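You operate a simulated robot arm through the tools that you are given. There is no shell and no other tool.

Carry out the task below with a simulated robot arm. There is one attempt and no reset: what you move stays moved.

JOB
Fold the flaps and tape the carton shut with the blue strip.
Fine: lay the strip along the seam, roll it down, push the roller back, then turn the black knob to FREE.
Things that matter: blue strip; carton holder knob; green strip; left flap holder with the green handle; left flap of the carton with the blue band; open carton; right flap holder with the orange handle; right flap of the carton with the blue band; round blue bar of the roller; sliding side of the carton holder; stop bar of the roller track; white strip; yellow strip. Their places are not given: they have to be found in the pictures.

Only the result counts: the job must be done as asked and must still hold three seconds after the hand-in. Knocking over, shifting, dropping, spilling or breaking anything else fails it. Flat cloth is picked up by pressing the open fingertips on it (5 to 10 N) and closing them slowly along it; thin cloth reads only 2 to 8 mm in the jaws.

ROBOT AND FRAMES
A 6-joint arm with a fingered hand, fixed in place. Base frame: the origin is at the foot of the arm, x ahead of it, y to its left, z up; the work surface is at about z = 0.78. Readings come in m, rad, newtons and seconds.
With the tool pointing down near the work surface it reaches from about 0.32 to 0.74 m from the base axis. Its first joint turns from -2.007 to 2.007 rad. Payload 4 kg.
Tool frame: the origin (TCP) lies between the finger pads and is the grasp point; the fingertips stand 0.026 m ahead of it; z points along the fingers, y is the line along which they close. Largest opening 0.132 m; the body of the gripper starts 0.073 m behind the TCP. The gripper is a hand of 4 fingers: y runs from the thumb to the fingers, the wrist lies at [0, 0, -0.239] in the tool frame, and closing takes about 1.5 s.
Orientation is that of the tool frame in the base frame, as a unit quaternion [x, y, z, w]. With the fingers straight down and closing along the base's y, the tool's x points along the base's -x, its y along +y and its z along -z.

CONTROLS
- The arm moves only by the tool send_rows. Its argument "motion" is a list of rows, each an object (a shift or turn left out is 0, a gripper value left out holds the last) with "turn": the turn, a rotation vector about the base's x, y, z in units of 60 degrees (1.0 is 60 degrees), a list of three; "offset": the shift along the base's x, y, z in units of 300 mm (1.0 is 300 mm), a list of three; "jaw": the closure, from 0 (fully open) to 1 (shut). In form: [{"turn": [rx, ry, rz], "offset": [x, y, z], "jaw": jaw}, ...]. A call has 1 to 20 rows; each row is the pose to reach, as a shift and turn from the pose commanded when the call began. A call with a number of a shift or a turn outside -1 to 1 is refused whole. Rows are played at 5 a second. More than 0.05 m and 0.15 rad between two rows, or a gripper value outside its range, and nothing of the call is played. A pose out of reach is approached as far as the arm can. The call stops where the force on the tool passes 60 N (or 10 N more than at its start, if that is more) or the arm is blocked; 0.2 s more then pass. The fingers move at their own pace (about 0.153 m/s each) and stop on an object; they squeeze with about 25 N. The grip force told is the motor's: it shows also when the fingers shut on nothing. Time passes only in rows, and 0.2 s behind the last, so rows that repeat a pose let the fingers close. The reply holds the time, the measured pose of the TCP, the force on the tool along the base axes, the opening and the grip force, in the units named above and with some noise, with the torque about the TCP (base axes, N m) and any sound that the robot's microphone picked up, and new pictures: "pictures" is both (left out), scene, wrist or none.
- Cameras (640 x 400 px; columns grow to the right, rows downward): "scene" is fixed at [0.0517, 0.6496, 1.6566]; the picture's right is [-0.55, -0.83, 0.00], its down [-0.76, 0.50, -0.40] and it looks along [0.34, -0.22, -0.92] (base axes); focal length 279 px, centre (320, 200). "wrist" rides on the gripper at [0.068, 0.002, -0.097] in the tool frame; the picture's right is [-0.02, 1.00, 0.00], its down [-0.82, -0.02, -0.58] and it looks along [-0.58, -0.01, 0.82] (tool axes); focal length 270 px, centre (320, 200).
- raise_lower(by): slides the trunk up (or, below 0, down) by that many m; the arm rides with it, the base frame stays. It gives what a move gives, with no picture.
- preshape(shape): the hand has 4 fingers and takes this shape, open, in about a second: jaw (thumb against the fingers, like two jaws); tri (thumb and two fingers); tip (a fingertip pinch); poke (one finger out to press); point (the index stretched); flat (the hand flat); cup (the hand cupped); fist (a fist). The gripper value then closes the fingers along that shape, each until it touches; the sizes above hold for jaw. It gives what a move gives, with no picture.
- locate(camera, pixels): for up to 12 pixels [column, row] of the newest picture of that camera ("zoom" is the newest enlarged one), the place [x, y, z] in the base frame of the surface seen there, good to about 0.002 m. No time passes.
- zoom(camera, box): a new picture of the part [left, top, right, bottom] of that camera's present view, enlarged. No time passes.
- finish_job(): hands the job in; it is judged then, once.

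Unless the task says otherwise, let go and move clear before handing in.

The tools are called after "Request:" by a JSON object that holds its "api" and its "payload". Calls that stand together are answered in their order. send_rows: Moves the arm, as the interface text tells. Its arguments: {"type":"object","properties":{"motion":{"type":"array"},"pictures":{"type":"string","enum":["both","scene","wrist","none"]}},"required":["motion"]} The other tools are called the same way: raise_lower (by) slides the trunk up or down; preshape (shape) gives the hand a shape; locate (camera, pixels) gives the place of the surface under pixels of a picture; zoom (camera, box) takes an enlarged picture of a part of a camera's view; finish_job () hands the job in.

At the start:

```text
t: 0.0
ee_pos: [0.3409, 0.3419, 1.2218]
tcp_rot: [0.0, 1.0, 0.001, -0.001]
ft_force: [-0.2, 0.8, 0.3]
ft_torque: [-0.03, 0.01, 0.01]
finger_gap: 0.132
gripper_force: 0.0
shape: jaw
trunk travel left (down, up): [-0.925, 0.065]
```

scene: 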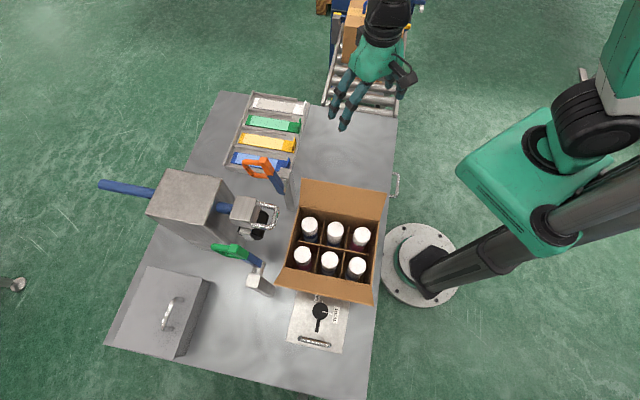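
wrist: 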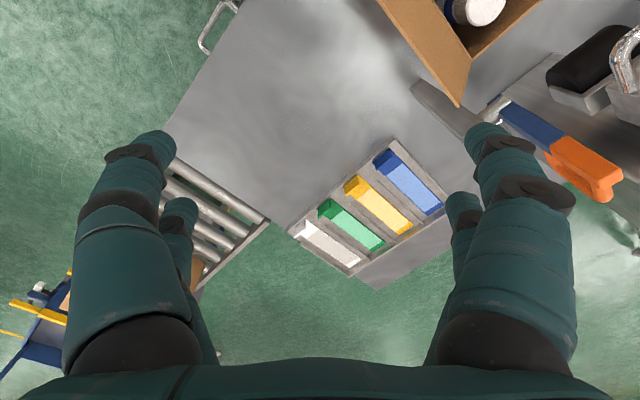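

The scene shows the open carton near (333,240), the strips tray at (265,130), flap holders at (265,168) and (235,252), the roller at (190,200), and the knob at (320,315). I'll zoom in on these before moving.

Request:
{"api": "zoom", "payload": {"camera": "scene", "box": [220, 170, 400, 360]}}

Request:
{"api": "zoom", "payload": {"camera": "scene", "box": [90, 140, 300, 300]}}

Request:
{"api": "zoom", "payload": {"camera": "scene", "box": [210, 85, 320, 175]}}

Request:
{"api": "zoom", "payload": {"camera": "scene", "box": [275, 280, 365, 360]}}

Request:
{"api": "locate", "payload": {"camera": "scene", "pixels": [[304, 180], [386, 195], [280, 285], [370, 303], [299, 207], [380, 222], [290, 262], [372, 280], [258, 165], [235, 250], [120, 187], [320, 311]]}}

```text
2.11 times, centred on (310, 265) of scene
```

zoom: 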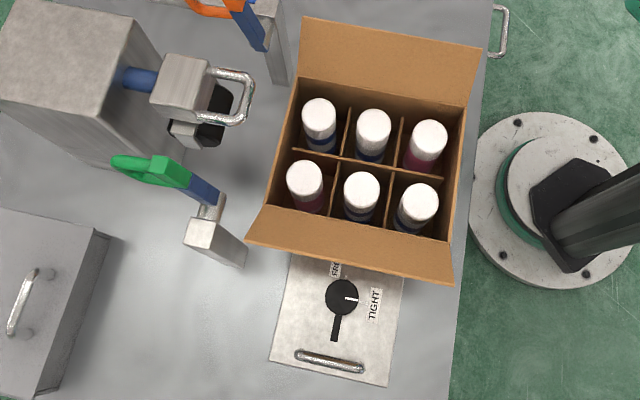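

```text
2.50 times, centred on (195, 220) of scene
```

zoom: 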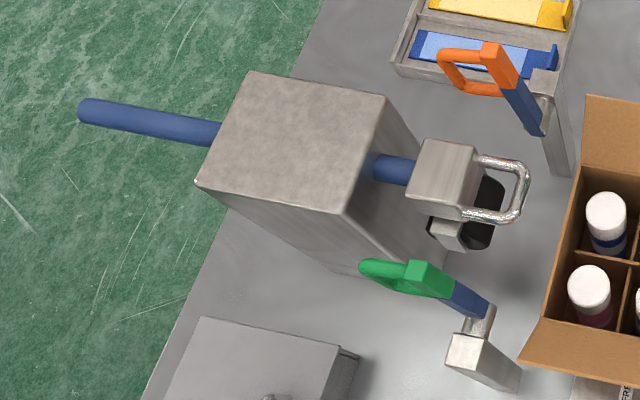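

```text
4.44 times, centred on (265, 130) of scene
```

zoom: 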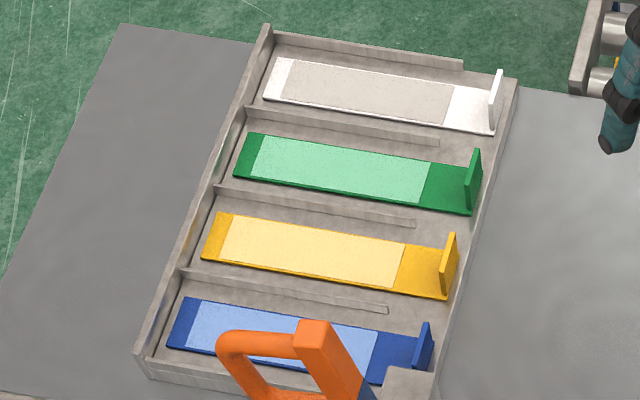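

```text
5.00 times, centred on (320, 320) of scene
```

zoom: 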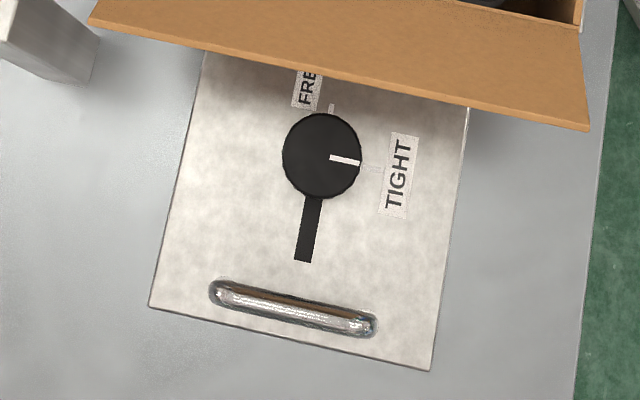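

```text
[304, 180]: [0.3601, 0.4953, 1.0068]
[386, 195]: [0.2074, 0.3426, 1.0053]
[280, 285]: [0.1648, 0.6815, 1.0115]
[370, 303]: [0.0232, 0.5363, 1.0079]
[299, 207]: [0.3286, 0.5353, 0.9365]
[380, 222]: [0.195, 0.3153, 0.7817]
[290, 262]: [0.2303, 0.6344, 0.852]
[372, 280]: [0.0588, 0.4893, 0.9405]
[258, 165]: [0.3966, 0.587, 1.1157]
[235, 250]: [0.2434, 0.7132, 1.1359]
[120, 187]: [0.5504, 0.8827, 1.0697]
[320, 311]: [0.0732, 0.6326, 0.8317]
```

The flaps stand outward at 45° to the base axes, and the knob's white mark points to TIGHT. Next I'll locate the details of the flap holders, the roller head and the strips.

Request:
{"api": "zoom", "payload": {"camera": "scene", "box": [200, 225, 290, 305]}}

Request:
{"api": "locate", "payload": {"camera": "zoom", "pixels": [[90, 95], [160, 130], [215, 130], [250, 170], [290, 190], [320, 160], [330, 200], [310, 240], [350, 270], [400, 300], [360, 210], [290, 260]]}}

Request:
{"api": "zoom", "payload": {"camera": "scene", "box": [235, 150, 315, 220]}}

Request:
{"api": "zoom", "payload": {"camera": "scene", "box": [210, 180, 300, 260]}}

```text
5.00 times, centred on (245, 265) of scene
```

zoom: 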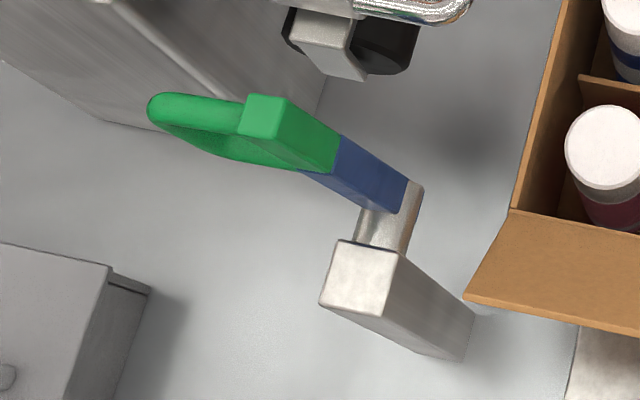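

```text
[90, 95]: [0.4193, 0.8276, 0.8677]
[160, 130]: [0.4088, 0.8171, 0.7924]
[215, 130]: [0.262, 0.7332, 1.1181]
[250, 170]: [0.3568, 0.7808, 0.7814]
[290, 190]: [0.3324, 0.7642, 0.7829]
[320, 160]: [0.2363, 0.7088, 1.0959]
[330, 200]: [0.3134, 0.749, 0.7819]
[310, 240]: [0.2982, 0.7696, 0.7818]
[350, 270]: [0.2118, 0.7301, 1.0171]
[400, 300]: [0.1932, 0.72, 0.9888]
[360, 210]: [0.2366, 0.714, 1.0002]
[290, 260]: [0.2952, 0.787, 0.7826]
```

```text
5.71 times, centred on (275, 185) of scene
```

zoom: 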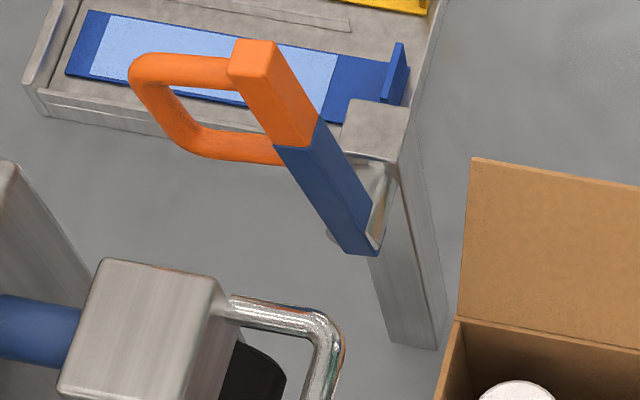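

```text
5.00 times, centred on (255, 220) of scene
```

zoom: 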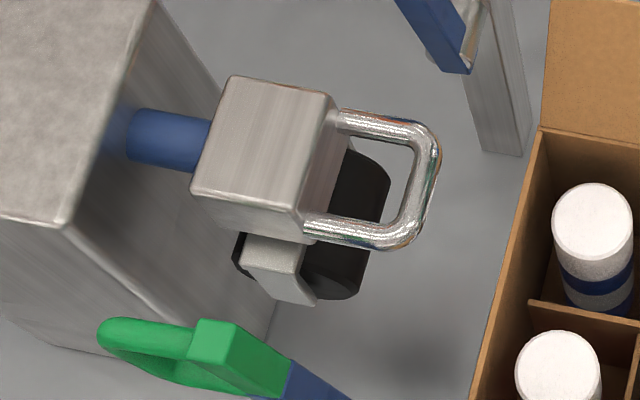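

Each holder is a post with a shaft and an upright blue arm, for example orange at (263,160) down to (282,192). I'll measure the points on the holders, the roller head and the strip.

Request:
{"api": "locate", "payload": {"camera": "scene", "pixels": [[234, 247], [237, 251], [244, 256], [255, 264], [259, 270], [252, 280], [222, 246], [210, 247], [245, 250], [262, 264], [248, 285], [258, 276]]}}

Request:
{"api": "locate", "payload": {"camera": "scene", "pixels": [[244, 166], [263, 161], [268, 160], [271, 170], [278, 180], [281, 191], [284, 170], [281, 174], [257, 177], [250, 160], [285, 200], [290, 228]]}}

Request:
{"api": "locate", "payload": {"camera": "scene", "pixels": [[277, 216], [265, 205], [265, 227], [245, 204], [237, 197], [230, 217], [255, 205], [250, 224], [261, 224], [266, 216], [246, 231], [220, 206]]}}

Request:
{"api": "locate", "payload": {"camera": "scene", "pixels": [[236, 156], [242, 153], [240, 162], [286, 163], [289, 158], [288, 170], [275, 166], [252, 155], [280, 162], [230, 163], [250, 170], [300, 165]]}}

```text
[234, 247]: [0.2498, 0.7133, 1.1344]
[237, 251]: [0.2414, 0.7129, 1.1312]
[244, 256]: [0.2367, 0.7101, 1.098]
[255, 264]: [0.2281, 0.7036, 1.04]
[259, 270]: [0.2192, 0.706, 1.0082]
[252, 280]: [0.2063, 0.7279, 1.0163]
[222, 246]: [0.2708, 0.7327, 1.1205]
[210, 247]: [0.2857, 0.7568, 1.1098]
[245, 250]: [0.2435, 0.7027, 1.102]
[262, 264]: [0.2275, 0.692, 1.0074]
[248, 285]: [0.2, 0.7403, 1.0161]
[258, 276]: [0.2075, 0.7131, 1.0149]
```

```text
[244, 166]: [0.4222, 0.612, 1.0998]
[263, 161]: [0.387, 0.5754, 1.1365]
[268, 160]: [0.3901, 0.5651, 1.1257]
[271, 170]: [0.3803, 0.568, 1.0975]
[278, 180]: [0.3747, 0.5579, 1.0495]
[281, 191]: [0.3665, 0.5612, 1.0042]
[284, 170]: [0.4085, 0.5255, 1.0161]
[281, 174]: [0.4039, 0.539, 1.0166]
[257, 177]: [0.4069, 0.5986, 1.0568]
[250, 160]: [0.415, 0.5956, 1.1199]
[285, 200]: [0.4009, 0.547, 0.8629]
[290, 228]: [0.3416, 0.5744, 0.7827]
```

```text
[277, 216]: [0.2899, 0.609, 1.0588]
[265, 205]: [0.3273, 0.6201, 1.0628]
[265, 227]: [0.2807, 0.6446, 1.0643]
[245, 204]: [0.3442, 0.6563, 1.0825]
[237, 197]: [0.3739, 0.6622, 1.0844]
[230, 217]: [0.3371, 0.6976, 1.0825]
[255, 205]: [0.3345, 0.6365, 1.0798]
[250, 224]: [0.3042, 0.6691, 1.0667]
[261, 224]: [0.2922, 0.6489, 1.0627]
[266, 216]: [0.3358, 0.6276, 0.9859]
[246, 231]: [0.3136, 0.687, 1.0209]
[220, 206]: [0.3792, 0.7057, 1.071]
```

```text
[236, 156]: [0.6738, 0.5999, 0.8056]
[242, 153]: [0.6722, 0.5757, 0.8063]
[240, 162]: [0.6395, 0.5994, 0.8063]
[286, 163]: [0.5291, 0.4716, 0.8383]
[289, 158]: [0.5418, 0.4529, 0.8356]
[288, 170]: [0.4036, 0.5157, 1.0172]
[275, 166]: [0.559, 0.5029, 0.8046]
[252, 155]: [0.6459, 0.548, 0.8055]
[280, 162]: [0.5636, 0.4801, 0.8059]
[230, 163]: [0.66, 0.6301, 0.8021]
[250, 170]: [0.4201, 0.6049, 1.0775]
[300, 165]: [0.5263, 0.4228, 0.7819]
```

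The arms stand upright near z 1.0–1.14, with the carton top at z 0.937. I'll move the hand back and turn it 45° so the wrist camera looks along the seam for a closer view.

Request:
{"api": "send_rows", "payload": {"motion": [{"turn": [0, 0, 0.125], "offset": [-0.1, 0, 0.05]}, {"turn": [0, 0, 0.25], "offset": [-0.2, 0, 0.1]}, {"turn": [0, 0, 0.375], "offset": [-0.3, 0, 0.15]}, {"turn": [0, 0, 0.5], "offset": [-0.4, 0.0, 0.2]}, {"turn": [0, 0, 0.625], "offset": [-0.5, 0.0, 0.25]}, {"turn": [0, 0, 0.75], "offset": [-0.6, 0, 0.3]}]}}

```text
t: 1.4
ee_pos: [0.1603, 0.3406, 1.3143]
tcp_rot: [-0.384, 0.923, -0.001, 0.001]
ft_force: [0.2, 0.0, 0.2]
ft_torque: [0.02, 0.02, 0.02]
finger_gap: 0.1318
gripper_force: 0.1
shape: jaw
trunk travel left (down, up): [-0.925, 0.065]
```

scene: 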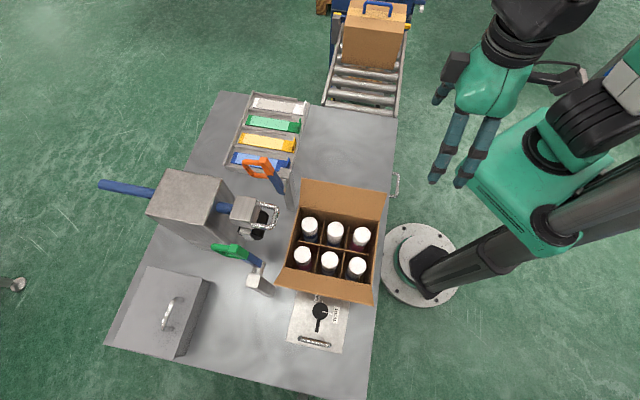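
wrist: 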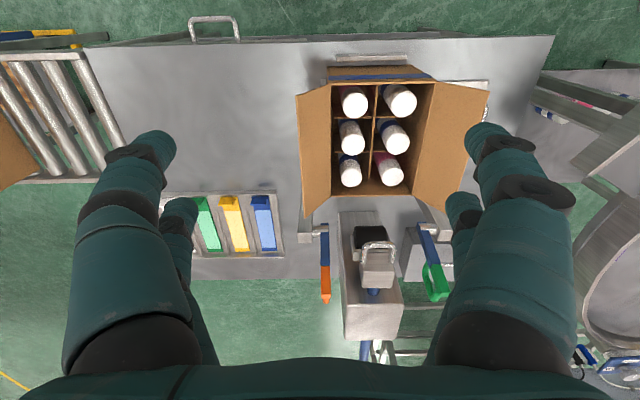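

The wrist view (flipped, base side up) shows the carton with a blue band along its near edge at (375,75), and the roller and holders below it. I'll zoom in there.

Request:
{"api": "zoom", "payload": {"camera": "wrist", "box": [290, 50, 500, 180]}}

Request:
{"api": "zoom", "payload": {"camera": "wrist", "box": [290, 190, 460, 310]}}

Request:
{"api": "zoom", "payload": {"camera": "wrist", "box": [400, 60, 560, 160]}}

Request:
{"api": "locate", "payload": {"camera": "wrist", "pixels": [[297, 95], [302, 217], [331, 84], [331, 194], [487, 91], [457, 206], [434, 84], [414, 193], [370, 60], [380, 79], [327, 262], [428, 245]]}}

```text
3.05 times, centred on (395, 115) of wrist
```

zoom: 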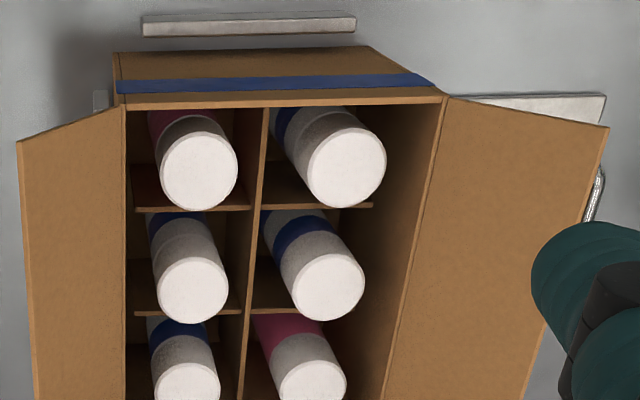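

```text
3.33 times, centred on (375, 250) of wrist
```

zoom: 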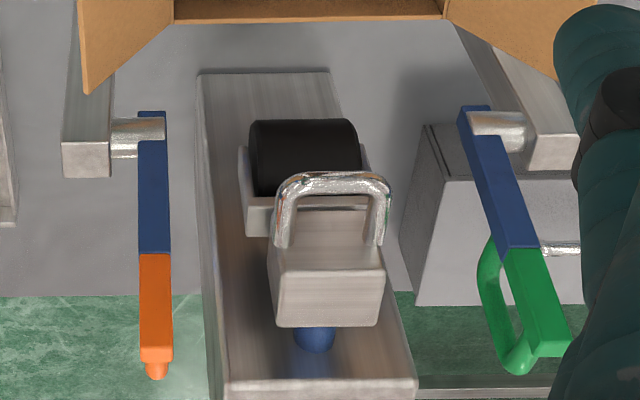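

```text
4.00 times, centred on (480, 110) of wrist
```

zoom: 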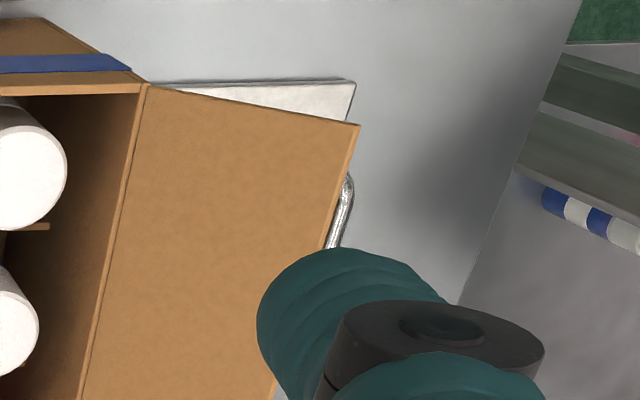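

```text
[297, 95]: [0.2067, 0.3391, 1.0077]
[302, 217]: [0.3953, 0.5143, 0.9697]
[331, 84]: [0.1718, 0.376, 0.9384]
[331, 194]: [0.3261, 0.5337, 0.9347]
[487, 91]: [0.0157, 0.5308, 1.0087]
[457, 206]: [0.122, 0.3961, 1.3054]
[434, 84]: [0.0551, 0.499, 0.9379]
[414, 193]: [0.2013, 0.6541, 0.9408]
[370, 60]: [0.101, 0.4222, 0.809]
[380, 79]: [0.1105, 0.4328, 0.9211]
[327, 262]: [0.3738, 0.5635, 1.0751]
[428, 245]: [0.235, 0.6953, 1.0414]
```

The carton spans v≈0.145–0.317 across and the flaps should meet at mid-seam. Now I'll check the exact width of the holder arms and see whether any part reaches inward.

Request:
{"api": "locate", "payload": {"camera": "wrist", "pixels": [[322, 250], [325, 250], [328, 250], [322, 280], [329, 280], [323, 230], [424, 244], [428, 244], [432, 244], [420, 229], [310, 231], [372, 248]]}}

Request:
{"api": "zoom", "payload": {"camera": "wrist", "box": [295, 205, 355, 305]}}

Request:
{"api": "zoom", "payload": {"camera": "wrist", "box": [395, 200, 465, 310]}}

Request:
{"api": "zoom", "payload": {"camera": "wrist", "box": [330, 205, 410, 300]}}

```text
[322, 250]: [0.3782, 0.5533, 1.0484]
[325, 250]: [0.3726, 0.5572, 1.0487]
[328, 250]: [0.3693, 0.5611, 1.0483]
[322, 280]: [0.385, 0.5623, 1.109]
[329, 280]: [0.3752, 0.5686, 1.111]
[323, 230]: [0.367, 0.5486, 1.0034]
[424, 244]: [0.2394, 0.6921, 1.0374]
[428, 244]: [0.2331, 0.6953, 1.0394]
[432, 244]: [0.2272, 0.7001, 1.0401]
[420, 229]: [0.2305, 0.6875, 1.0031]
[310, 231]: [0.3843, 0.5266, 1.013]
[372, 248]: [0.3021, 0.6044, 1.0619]
```

```text
4.00 times, centred on (325, 255) of wrist
```

zoom: 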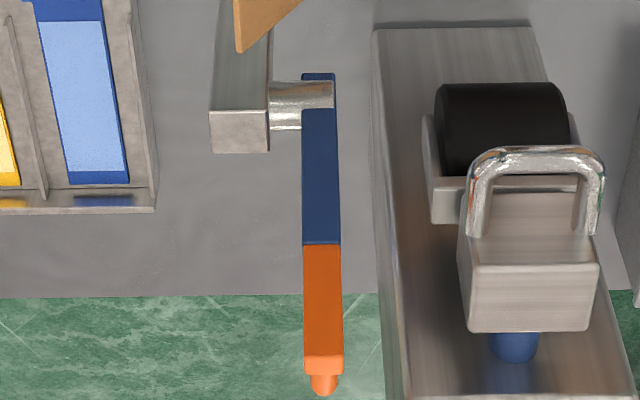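

```text
3.64 times, centred on (430, 255) of wrist
```

zoom: 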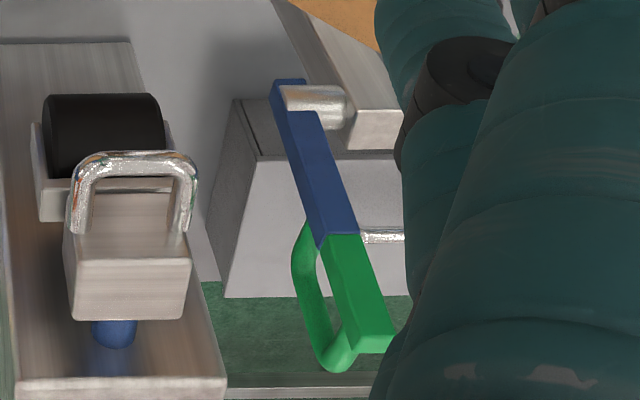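

```text
4.21 times, centred on (370, 252) of wrist
```

zoom: 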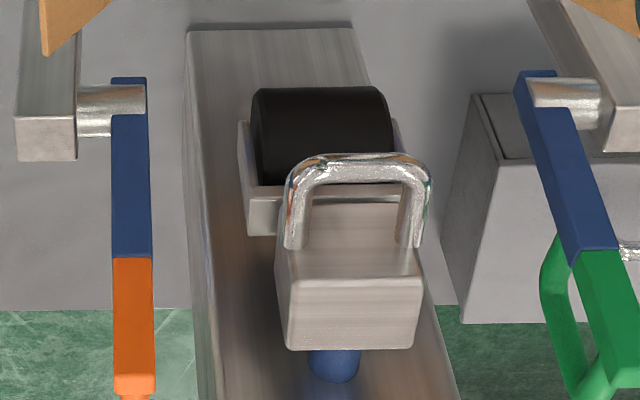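

Each holder arm is about 16 mm thick, sits just outside the carton wall, and leans outward, so it can swing on its shaft. First I'll close the fingers and move to the outside of the right flap (wrist pixel 302,150) to fold it.

Request:
{"api": "send_rows", "payload": {"motion": [{"offset": [0.14, 0.03, -0.05], "jaw": 1}, {"offset": [0.28, 0.055, -0.15], "jaw": 1}, {"offset": [0.42, 0.08, -0.28], "jaw": 1}, {"offset": [0.55, 0.11, -0.4], "jaw": 1}, {"offset": [0.57, 0.11, -0.55], "jaw": 1}, {"offset": [0.57, 0.11, -0.7], "jaw": 1}, {"offset": [0.57, 0.11, -0.7], "jaw": 1}, {"offset": [0.57, 0.11, -0.7], "jaw": 1}]}}

```text
refused: row 2 steps farther than a row can; nothing moved
```

Request:
{"api": "send_rows", "payload": {"motion": [{"offset": [0.12, 0.03, -0.05], "jaw": 1}, {"offset": [0.24, 0.055, -0.13], "jaw": 1}, {"offset": [0.36, 0.08, -0.21], "jaw": 1}, {"offset": [0.47, 0.1, -0.31], "jaw": 1}, {"offset": [0.57, 0.11, -0.42], "jaw": 1}, {"offset": [0.57, 0.11, -0.56], "jaw": 1}, {"offset": [0.57, 0.11, -0.7], "jaw": 1}, {"offset": [0.57, 0.11, -0.7], "jaw": 1}, {"offset": [0.57, 0.11, -0.7], "jaw": 1}]}}

```text
t: 3.4
ee_pos: [0.3335, 0.3738, 1.1032]
tcp_rot: [-0.383, 0.924, 0.0, 0.0]
ft_force: [-0.6, -0.7, -0.4]
ft_torque: [0.03, -0.01, 0.0]
finger_gap: 0.0001
gripper_force: 25.1
shape: jaw
trunk travel left (down, up): [-0.925, 0.065]
```

scene: 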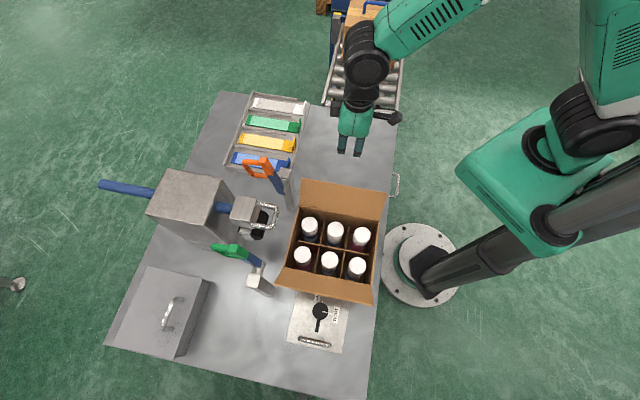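
wrist: 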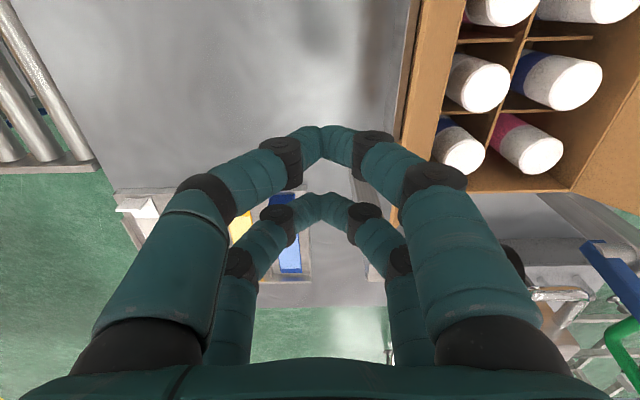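

The closed hand is over the right side, outside the flap. Next I'll lower it to about z 0.985 and push inward to bring the flap up to vertical.

Request:
{"api": "send_rows", "payload": {"motion": [{"offset": [0, 0, -0.13]}, {"offset": [0, 0, -0.26]}, {"offset": [0, 0, -0.386]}, {"offset": [-0.0707, 0.0707, -0.369]}, {"offset": [-0.141, 0.141, -0.336]}, {"offset": [-0.2, 0.2, -0.303]}, {"offset": [-0.259, 0.259, -0.269]}]}}

```text
t: 5.0
ee_pos: [0.2525, 0.4558, 1.0211]
tcp_rot: [-0.382, 0.924, 0.0, 0.0]
ft_force: [0.2, -0.3, -0.4]
ft_torque: [0.0, 0.04, 0.02]
finger_gap: 0.0001
gripper_force: 25.0
shape: jaw
trunk travel left (down, up): [-0.925, 0.065]
```

scene: 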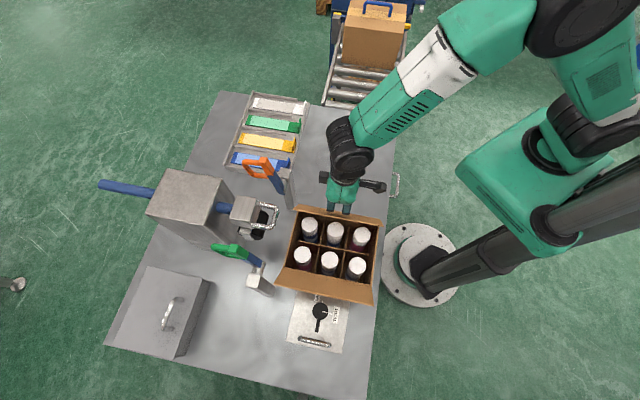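
wrist: 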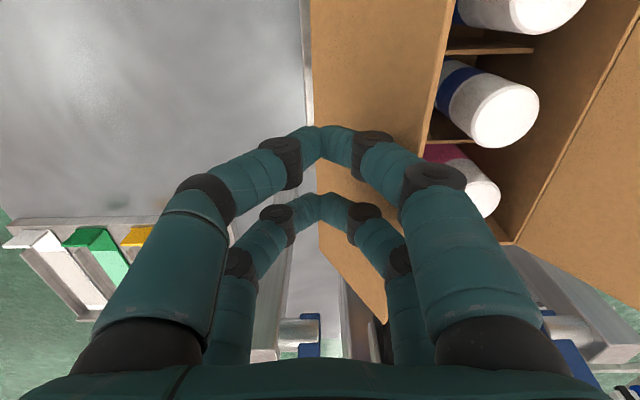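

The flap seems to have followed the hand. I'll check where its tip is now.

Request:
{"api": "locate", "payload": {"camera": "wrist", "pixels": [[316, 100], [312, 30], [325, 230], [385, 318], [400, 60], [443, 60], [380, 90]]}}

Request:
{"api": "zoom", "payload": {"camera": "scene", "box": [270, 160, 400, 310]}}

```text
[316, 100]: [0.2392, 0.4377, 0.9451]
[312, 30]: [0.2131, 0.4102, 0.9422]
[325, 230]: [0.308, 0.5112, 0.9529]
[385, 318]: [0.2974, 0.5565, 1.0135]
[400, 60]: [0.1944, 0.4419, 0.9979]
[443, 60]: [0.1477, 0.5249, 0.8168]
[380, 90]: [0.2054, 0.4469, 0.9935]
```

```text
2.67 times, centred on (335, 235) of scene
```

zoom: 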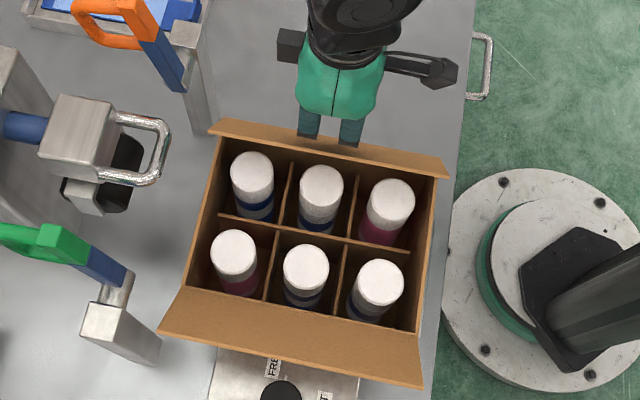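

The flap is past vertical, about 60° above flat, with almost no force. I'll carry it over and press it down.

Request:
{"api": "send_rows", "payload": {"motion": [{"offset": [-0.05, 0.05, 0.017]}, {"offset": [-0.097, 0.097, 0.0]}, {"offset": [-0.13, 0.13, -0.065]}, {"offset": [-0.15, 0.15, -0.13]}, {"offset": [-0.155, 0.155, -0.155]}, {"offset": [-0.155, 0.155, -0.165]}]}}

```text
t: 6.4
ee_pos: [0.2086, 0.4998, 0.9705]
tcp_rot: [-0.383, 0.924, 0.002, 0.001]
ft_force: [0.6, -1.4, 8.3]
ft_torque: [-0.14, 0.09, 0.02]
finger_gap: 0.0
gripper_force: 24.8
shape: jaw
trunk travel left (down, up): [-0.925, 0.065]
```

scene: 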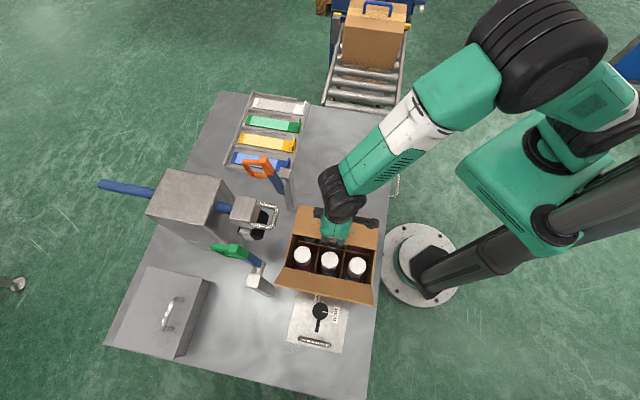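
wrist: 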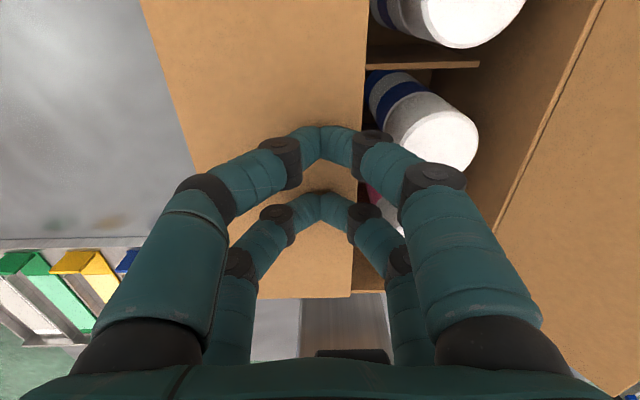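

The right flap is flat with 8 N on the tips. I'll lift straight up to see whether it springs back.

Request:
{"api": "send_rows", "payload": {"motion": [{"offset": [0, 0, 0.1]}, {"offset": [0, 0, 0.25]}, {"offset": [0, 0, 0.4]}, {"offset": [0, 0, 0.4]}]}}

Request:
{"api": "locate", "payload": {"camera": "wrist", "pixels": [[250, 60], [300, 100], [345, 60], [180, 60], [340, 20], [240, 20]]}}

```text
t: 7.4
ee_pos: [0.2107, 0.4993, 1.0923]
tcp_rot: [-0.384, 0.923, 0.0, 0.0]
ft_force: [0.6, -0.2, -0.5]
ft_torque: [-0.05, 0.01, 0.01]
finger_gap: 0.0001
gripper_force: 24.8
shape: jaw
trunk travel left (down, up): [-0.925, 0.065]
```

scene: 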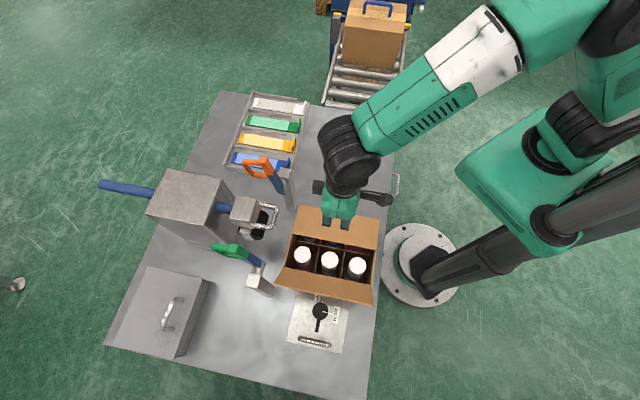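
wrist: 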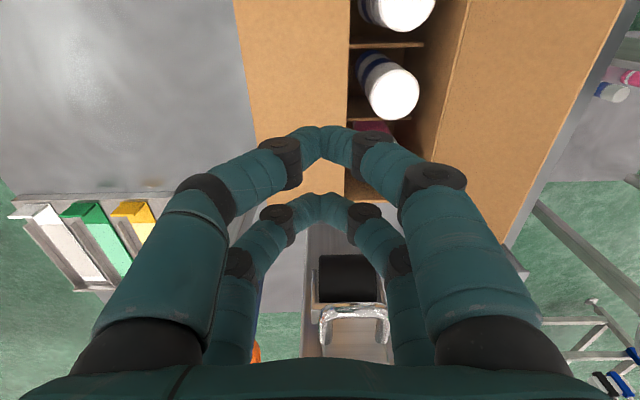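

```text
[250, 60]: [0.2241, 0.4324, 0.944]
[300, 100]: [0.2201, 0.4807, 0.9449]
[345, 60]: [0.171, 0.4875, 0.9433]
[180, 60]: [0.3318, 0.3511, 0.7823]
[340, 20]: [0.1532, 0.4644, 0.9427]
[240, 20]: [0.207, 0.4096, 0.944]
```

The right flap stays down at z 0.944. Next is the left flap: I'll go over it to the outside at v≈0.43 and lower the fingers.

Request:
{"api": "send_rows", "payload": {"motion": [{"offset": [-0.106, 0.106, 0.05]}, {"offset": [-0.213, 0.213, 0.07]}, {"offset": [-0.32, 0.32, 0.07]}, {"offset": [-0.426, 0.426, 0.07]}, {"offset": [-0.533, 0.533, 0.0]}, {"offset": [-0.533, 0.533, -0.12]}, {"offset": [-0.533, 0.533, -0.24]}, {"offset": [-0.533, 0.533, -0.352]}]}}

Request:
{"api": "locate", "payload": {"camera": "scene", "pixels": [[310, 213], [330, 215], [355, 220], [310, 230]]}}

```text
t: 9.2
ee_pos: [0.0463, 0.6609, 0.9869]
tcp_rot: [-0.382, 0.924, 0.0, 0.0]
ft_force: [0.0, 0.2, -0.5]
ft_torque: [0.03, -0.02, 0.0]
finger_gap: 0.0001
gripper_force: 25.4
shape: jaw
trunk travel left (down, up): [-0.925, 0.065]
```

scene: 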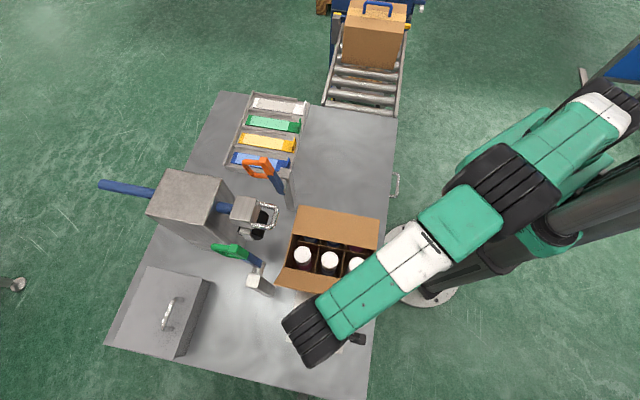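
wrist: 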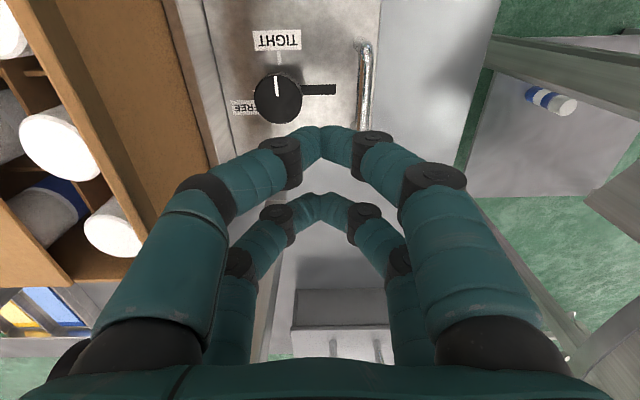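

```text
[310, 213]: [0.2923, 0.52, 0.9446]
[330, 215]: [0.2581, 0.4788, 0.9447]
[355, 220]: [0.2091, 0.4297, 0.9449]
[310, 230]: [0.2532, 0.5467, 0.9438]
```

The right flap holds at z 0.944, and the hand is outside the left flap (v≈0.43). Now I'll push the left flap up and over.

Request:
{"api": "send_rows", "payload": {"motion": [{"offset": [0.0707, -0.0707, 0.017]}, {"offset": [0.141, -0.141, 0.05]}, {"offset": [0.2, -0.2, 0.083]}, {"offset": [0.259, -0.259, 0.117]}, {"offset": [0.311, -0.311, 0.133]}, {"offset": [0.358, -0.358, 0.117]}, {"offset": [0.394, -0.394, 0.05]}, {"offset": [0.41, -0.41, -0.017]}, {"offset": [0.417, -0.417, -0.04]}, {"offset": [0.417, -0.417, -0.05]}]}}

```text
t: 11.4
ee_pos: [0.1728, 0.5328, 0.9703]
tcp_rot: [-0.382, 0.924, 0.0, 0.0]
ft_force: [0.1, 0.6, 2.8]
ft_torque: [-0.04, 0.01, -0.02]
finger_gap: 0.0
gripper_force: 25.2
shape: jaw
trunk travel left (down, up): [-0.925, 0.065]
```

scene: 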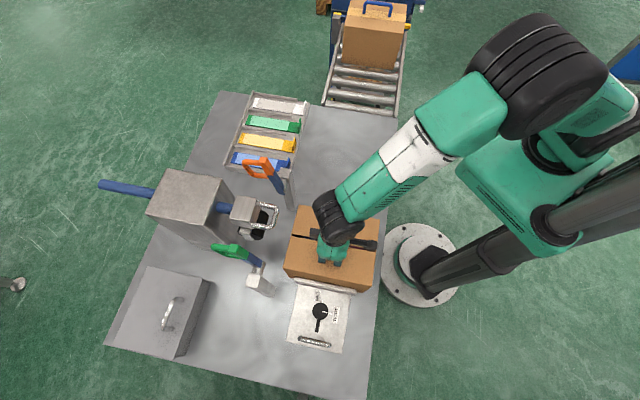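
wrist: 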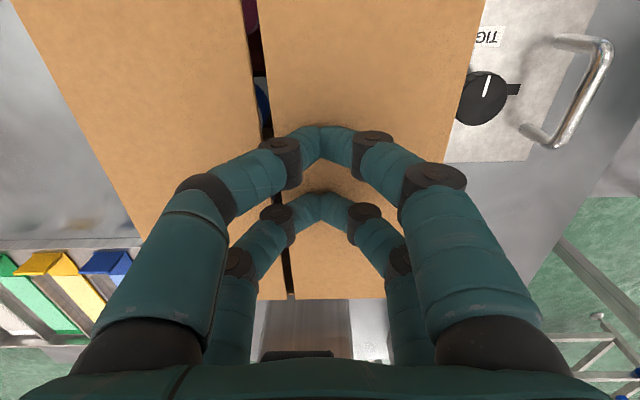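

Both flaps appear folded, with a narrow seam gap at wrist (262,90). I'll lift and check their heights.

Request:
{"api": "send_rows", "payload": {"motion": [{"offset": [0, 0, -0.015]}, {"offset": [0, 0, -0.015]}, {"offset": [0, 0, 0.1]}, {"offset": [-0.05, -0.05, 0.25]}, {"offset": [-0.15, -0.15, 0.38]}, {"offset": [-0.25, -0.25, 0.5]}, {"offset": [-0.35, -0.35, 0.64]}, {"offset": [-0.35, -0.35, 0.78]}]}}

Request:
{"api": "zoom", "payload": {"camera": "wrist", "box": [180, 60, 480, 260]}}

Request:
{"api": "zoom", "payload": {"camera": "scene", "box": [230, 150, 400, 320]}}

Request:
{"api": "locate", "payload": {"camera": "scene", "pixels": [[302, 210], [300, 235], [292, 242], [287, 272], [330, 285], [330, 255], [345, 245], [310, 255]]}}

```text
refused: row 5 steps farther than a row can; nothing moved
```

```text
2.00 times, centred on (330, 160) of wrist
```

zoom: 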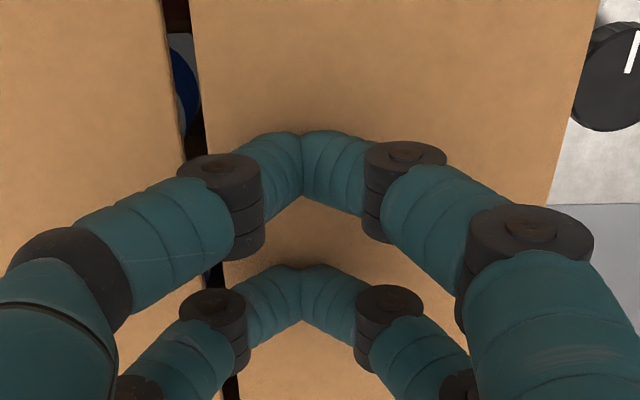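

```text
2.35 times, centred on (315, 235) of scene
```

zoom: 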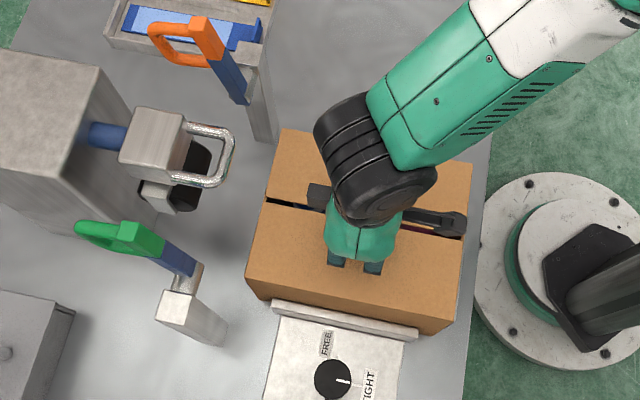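

```text
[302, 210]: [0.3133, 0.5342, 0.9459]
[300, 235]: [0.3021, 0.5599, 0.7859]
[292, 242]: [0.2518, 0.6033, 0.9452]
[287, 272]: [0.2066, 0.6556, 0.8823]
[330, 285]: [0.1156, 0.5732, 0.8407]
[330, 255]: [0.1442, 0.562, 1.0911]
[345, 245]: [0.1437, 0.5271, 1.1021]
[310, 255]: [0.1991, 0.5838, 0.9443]
```

Both flap surfaces read about z 0.945. I'll retry the lift with shorter steps and watch for spring-back.

Request:
{"api": "send_rows", "payload": {"motion": [{"offset": [0, 0, -0.012]}, {"offset": [0, 0, -0.012]}, {"offset": [0, 0, 0.1]}, {"offset": [-0.05, -0.05, 0.22]}, {"offset": [-0.12, -0.12, 0.32]}, {"offset": [-0.19, -0.19, 0.42]}, {"offset": [-0.26, -0.26, 0.52]}, {"offset": [-0.33, -0.33, 0.62]}, {"offset": [-0.35, -0.35, 0.75]}, {"offset": [-0.35, -0.35, 0.85]}]}}

Request:
{"api": "zoom", "payload": {"camera": "scene", "box": [230, 150, 400, 320]}}

Request:
{"api": "locate", "payload": {"camera": "scene", "pixels": [[302, 210], [297, 233], [294, 240], [287, 265], [370, 285], [375, 225], [370, 250], [310, 255]]}}

```text
t: 13.6
ee_pos: [0.0674, 0.4312, 1.2284]
tcp_rot: [-0.383, 0.924, 0.0, 0.0]
ft_force: [-0.8, 0.3, 1.1]
ft_torque: [-0.02, -0.01, -0.02]
finger_gap: 0.0
gripper_force: 24.6
shape: jaw
trunk travel left (down, up): [-0.925, 0.065]
```

scene: 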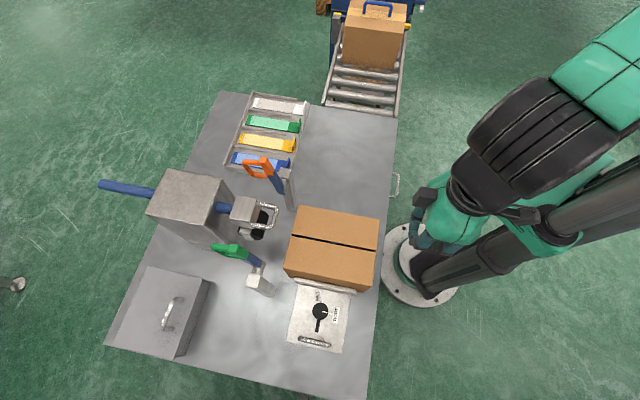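
wrist: 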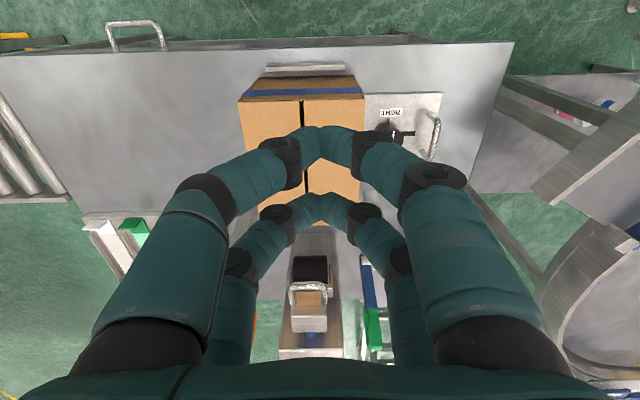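

```text
2.35 times, centred on (315, 235) of scene
```

zoom: 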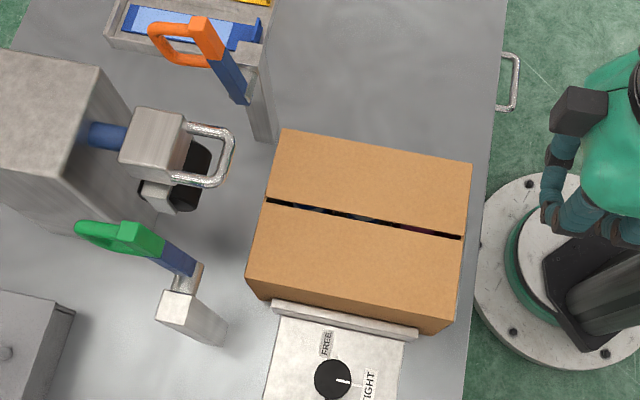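

```text
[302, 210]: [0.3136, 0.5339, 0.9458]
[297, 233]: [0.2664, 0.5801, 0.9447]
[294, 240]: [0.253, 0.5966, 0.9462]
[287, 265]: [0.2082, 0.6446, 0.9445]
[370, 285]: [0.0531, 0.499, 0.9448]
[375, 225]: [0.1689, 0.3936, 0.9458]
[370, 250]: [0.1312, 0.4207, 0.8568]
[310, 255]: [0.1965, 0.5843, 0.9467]
```

Both flaps hold flat at z≈0.945 with a thin seam at scene (330,245). Next I'll turn the hand 90° so it closes along the strip's length, and head for the blue strip's upright tab near scene (287,161).

Request:
{"api": "send_rows", "payload": {"motion": [{"turn": [0, 0, 0.125], "offset": [0.13, 0.0, 0.0], "jaw": 0.4}, {"turn": [0, 0, 0.25], "offset": [0.26, 0.0, 0.0], "jaw": 0.4}, {"turn": [0, 0, 0.375], "offset": [0.39, 0.0, 0.0], "jaw": 0.4}, {"turn": [0, 0, 0.5], "offset": [0.52, 0.0, 0.0], "jaw": 0.4}, {"turn": [0, 0, 0.625], "offset": [0.65, 0.0, 0.0], "jaw": 0.4}, {"turn": [0, 0, 0.75], "offset": [0.78, 0.0, 0.0], "jaw": 0.4}], "pictures": "none"}}

Request:
{"api": "send_rows", "payload": {"motion": [{"turn": [0, 0, 0.125], "offset": [0.13, 0.0, -0.03], "jaw": 0.4}, {"turn": [0, 0, 0.25], "offset": [0.26, 0.0, -0.06], "jaw": 0.4}, {"turn": [0, 0, 0.375], "offset": [0.39, 0.02, -0.1], "jaw": 0.4}, {"turn": [0, 0, 0.5], "offset": [0.52, 0.05, -0.14], "jaw": 0.4}, {"turn": [0, 0, 0.625], "offset": [0.65, 0.08, -0.2], "jaw": 0.4}, {"turn": [0, 0, 0.75], "offset": [0.77, 0.1, -0.26], "jaw": 0.4}]}}

```text
t: 15.0
ee_pos: [0.3026, 0.4273, 1.2258]
tcp_rot: [0.708, -0.707, 0.0, 0.001]
ft_force: [0.0, -0.1, -0.2]
ft_torque: [0.02, 0.0, 0.02]
finger_gap: 0.0789
gripper_force: 0.0
shape: jaw
trunk travel left (down, up): [-0.925, 0.065]
```

```text
t: 16.4
ee_pos: [0.488, 0.4893, 1.1407]
tcp_rot: [0.914, -0.405, 0.016, 0.003]
ft_force: [-0.4, 1.1, -0.6]
ft_torque: [-0.05, -0.05, -0.02]
finger_gap: 0.0792
gripper_force: 0.0
shape: jaw
out of reach, approached as far as the arm can: row 6
trunk travel left (down, up): [-0.925, 0.065]
```

scene: 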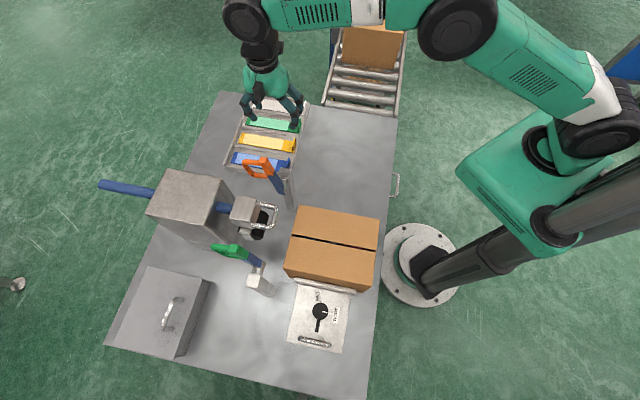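
wrist: 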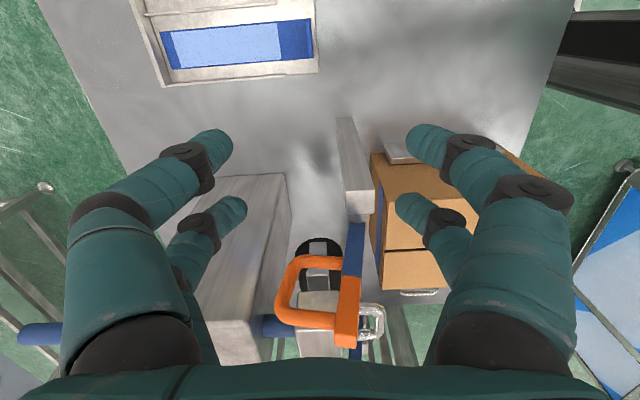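

The last row was out of reach at this height, near radius 0.69, and the hand is over the tray side at v≈0. Reach should improve lower down, so I'll descend and check.

Request:
{"api": "send_rows", "payload": {"motion": [{"offset": [0, 0, -0.1]}, {"offset": [0, 0, -0.2]}, {"offset": [0, 0, -0.3]}, {"offset": [0, 0, -0.4]}, {"offset": [0, 0, -0.4]}]}}

```text
t: 17.6
ee_pos: [0.487, 0.4867, 1.0227]
tcp_rot: [0.913, -0.407, 0.015, 0.003]
ft_force: [-0.1, -0.1, -0.1]
ft_torque: [0.02, -0.04, 0.0]
finger_gap: 0.0791
gripper_force: 0.2
shape: jaw
trunk travel left (down, up): [-0.925, 0.065]
```

scene: 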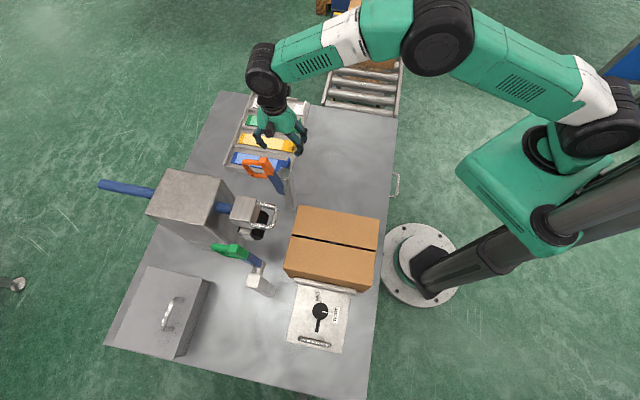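
wrist: 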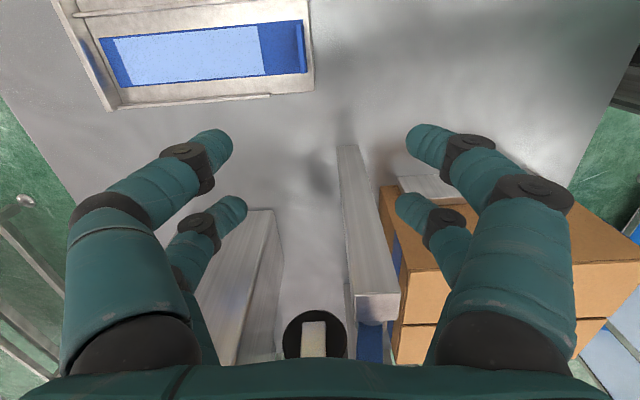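

The commanded pose has now taken the measured one. The blue strip and its tab are at wrist (305,48), so I'll measure them precisely.

Request:
{"api": "zoom", "payload": {"camera": "wrist", "box": [60, 0, 340, 120]}}

Request:
{"api": "locate", "payload": {"camera": "wrist", "pixels": [[302, 22], [303, 45], [306, 72], [297, 26], [299, 72], [106, 40], [116, 84], [262, 50], [285, 48], [312, 50], [290, 96], [285, 15]]}}

```text
2.29 times, centred on (200, 60) of wrist
```

zoom: 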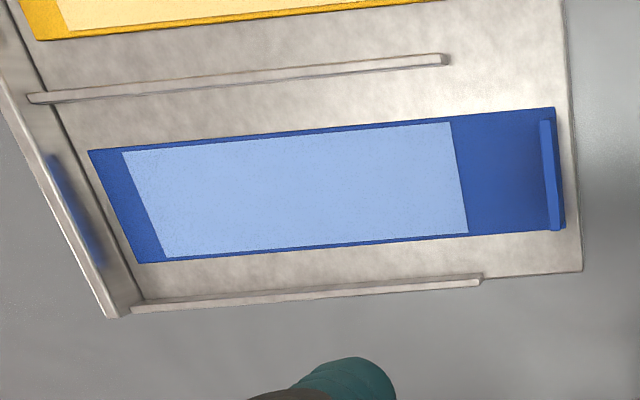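

```text
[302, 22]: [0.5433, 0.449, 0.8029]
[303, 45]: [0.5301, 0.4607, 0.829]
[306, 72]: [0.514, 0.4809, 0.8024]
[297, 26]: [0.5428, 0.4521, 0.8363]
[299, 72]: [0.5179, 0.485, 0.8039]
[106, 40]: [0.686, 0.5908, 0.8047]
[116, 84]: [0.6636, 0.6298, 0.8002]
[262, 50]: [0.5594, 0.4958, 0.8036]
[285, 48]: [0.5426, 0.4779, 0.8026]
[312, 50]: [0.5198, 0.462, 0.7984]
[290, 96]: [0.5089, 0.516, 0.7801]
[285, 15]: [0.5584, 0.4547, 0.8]
```

The tab centre is near u 0.703, v −0.045, with its top at z 0.837. I'll straighten the tool and move above it.

Request:
{"api": "send_rows", "payload": {"motion": [{"turn": [0.005, 0.008, 0.017], "offset": [0.05, -0.025, -0.08]}, {"turn": [0.011, 0.016, 0.034], "offset": [0.1, -0.05, -0.17]}, {"turn": [0.016, 0.024, 0.05], "offset": [0.14, -0.071, -0.27]}, {"turn": [0.016, 0.024, 0.05], "offset": [0.14, -0.071, -0.37]}, {"turn": [0.016, 0.024, 0.05], "offset": [0.14, -0.071, -0.43]}, {"turn": [0.016, 0.024, 0.05], "offset": [0.14, -0.071, -0.43]}]}}

```text
t: 19.0
ee_pos: [0.5, 0.4789, 0.8952]
tcp_rot: [0.916, -0.401, 0.023, 0.005]
ft_force: [0.5, 0.3, -0.6]
ft_torque: [0.02, -0.01, 0.02]
finger_gap: 0.0788
gripper_force: 0.0
shape: jaw
out of reach, approached as far as the arm can: row 1, 2, 3, 4, 5, 6
trunk travel left (down, up): [-0.925, 0.065]
```

scene: 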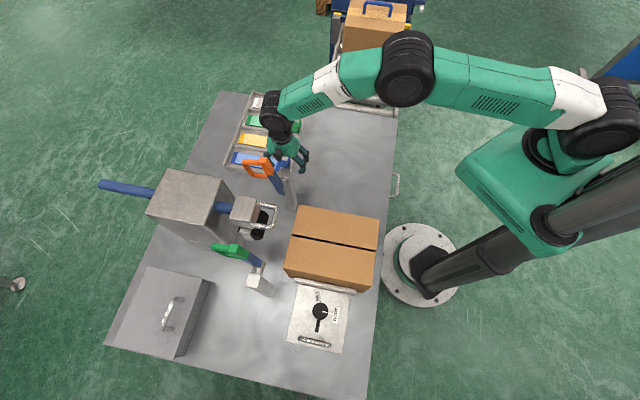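
wrist: 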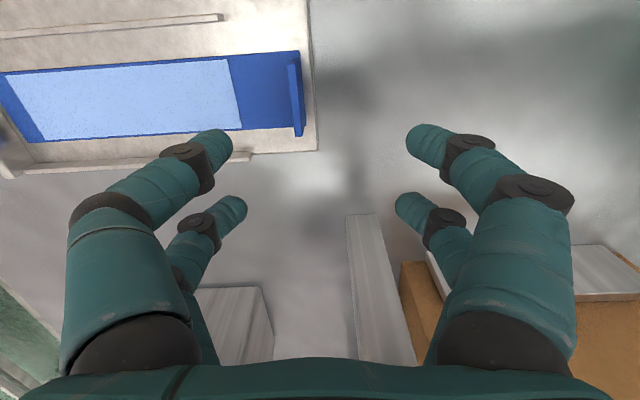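

The arm is at its reach limit with a nearly straight elbow. I'll check the shoulder height to see whether sliding the trunk down would help.

Request:
{"api": "locate", "payload": {"camera": "scene", "pixels": [[600, 115], [575, 90], [405, 70], [375, 70], [275, 110], [330, 80], [500, 75], [450, 60], [550, 200], [615, 160]]}}

```text
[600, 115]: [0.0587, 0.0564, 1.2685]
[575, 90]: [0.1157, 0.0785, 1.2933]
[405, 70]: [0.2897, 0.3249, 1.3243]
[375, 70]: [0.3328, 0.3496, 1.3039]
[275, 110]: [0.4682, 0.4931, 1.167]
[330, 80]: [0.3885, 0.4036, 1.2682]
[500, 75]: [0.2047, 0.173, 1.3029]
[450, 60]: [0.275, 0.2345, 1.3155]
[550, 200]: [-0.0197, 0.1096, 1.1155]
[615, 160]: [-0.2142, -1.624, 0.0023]
```

Shoulder is at about z 1.2, above the wrist, so lowering the trunk should extend reach. First I'll back off and raise the hand, then lower the trunk by 0.12.

Request:
{"api": "send_rows", "payload": {"motion": [{"offset": [-0.05, -0.05, 0.14]}, {"offset": [-0.1, -0.1, 0.28]}, {"offset": [-0.1, -0.1, 0.42]}, {"offset": [-0.1, -0.1, 0.42]}], "pictures": "none"}}

Request:
{"api": "raise_lower", "payload": {"by": -0.12}}

```text
t: 20.0
ee_pos: [0.4709, 0.4512, 1.0164]
tcp_rot: [0.916, -0.401, 0.022, 0.005]
ft_force: [0.6, -1.1, -0.6]
ft_torque: [-0.02, -0.03, -0.03]
finger_gap: 0.0788
gripper_force: 0.1
shape: jaw
trunk travel left (down, up): [-0.925, 0.065]
```

```text
t: 21.5
ee_pos: [0.4715, 0.4503, 0.8962]
tcp_rot: [0.916, -0.4, 0.022, 0.005]
ft_force: [-0.2, -0.1, 0.3]
ft_torque: [-0.03, -0.01, -0.01]
finger_gap: 0.0787
gripper_force: 0.1
shape: jaw
trunk travel left (down, up): [-0.805, 0.185]
```

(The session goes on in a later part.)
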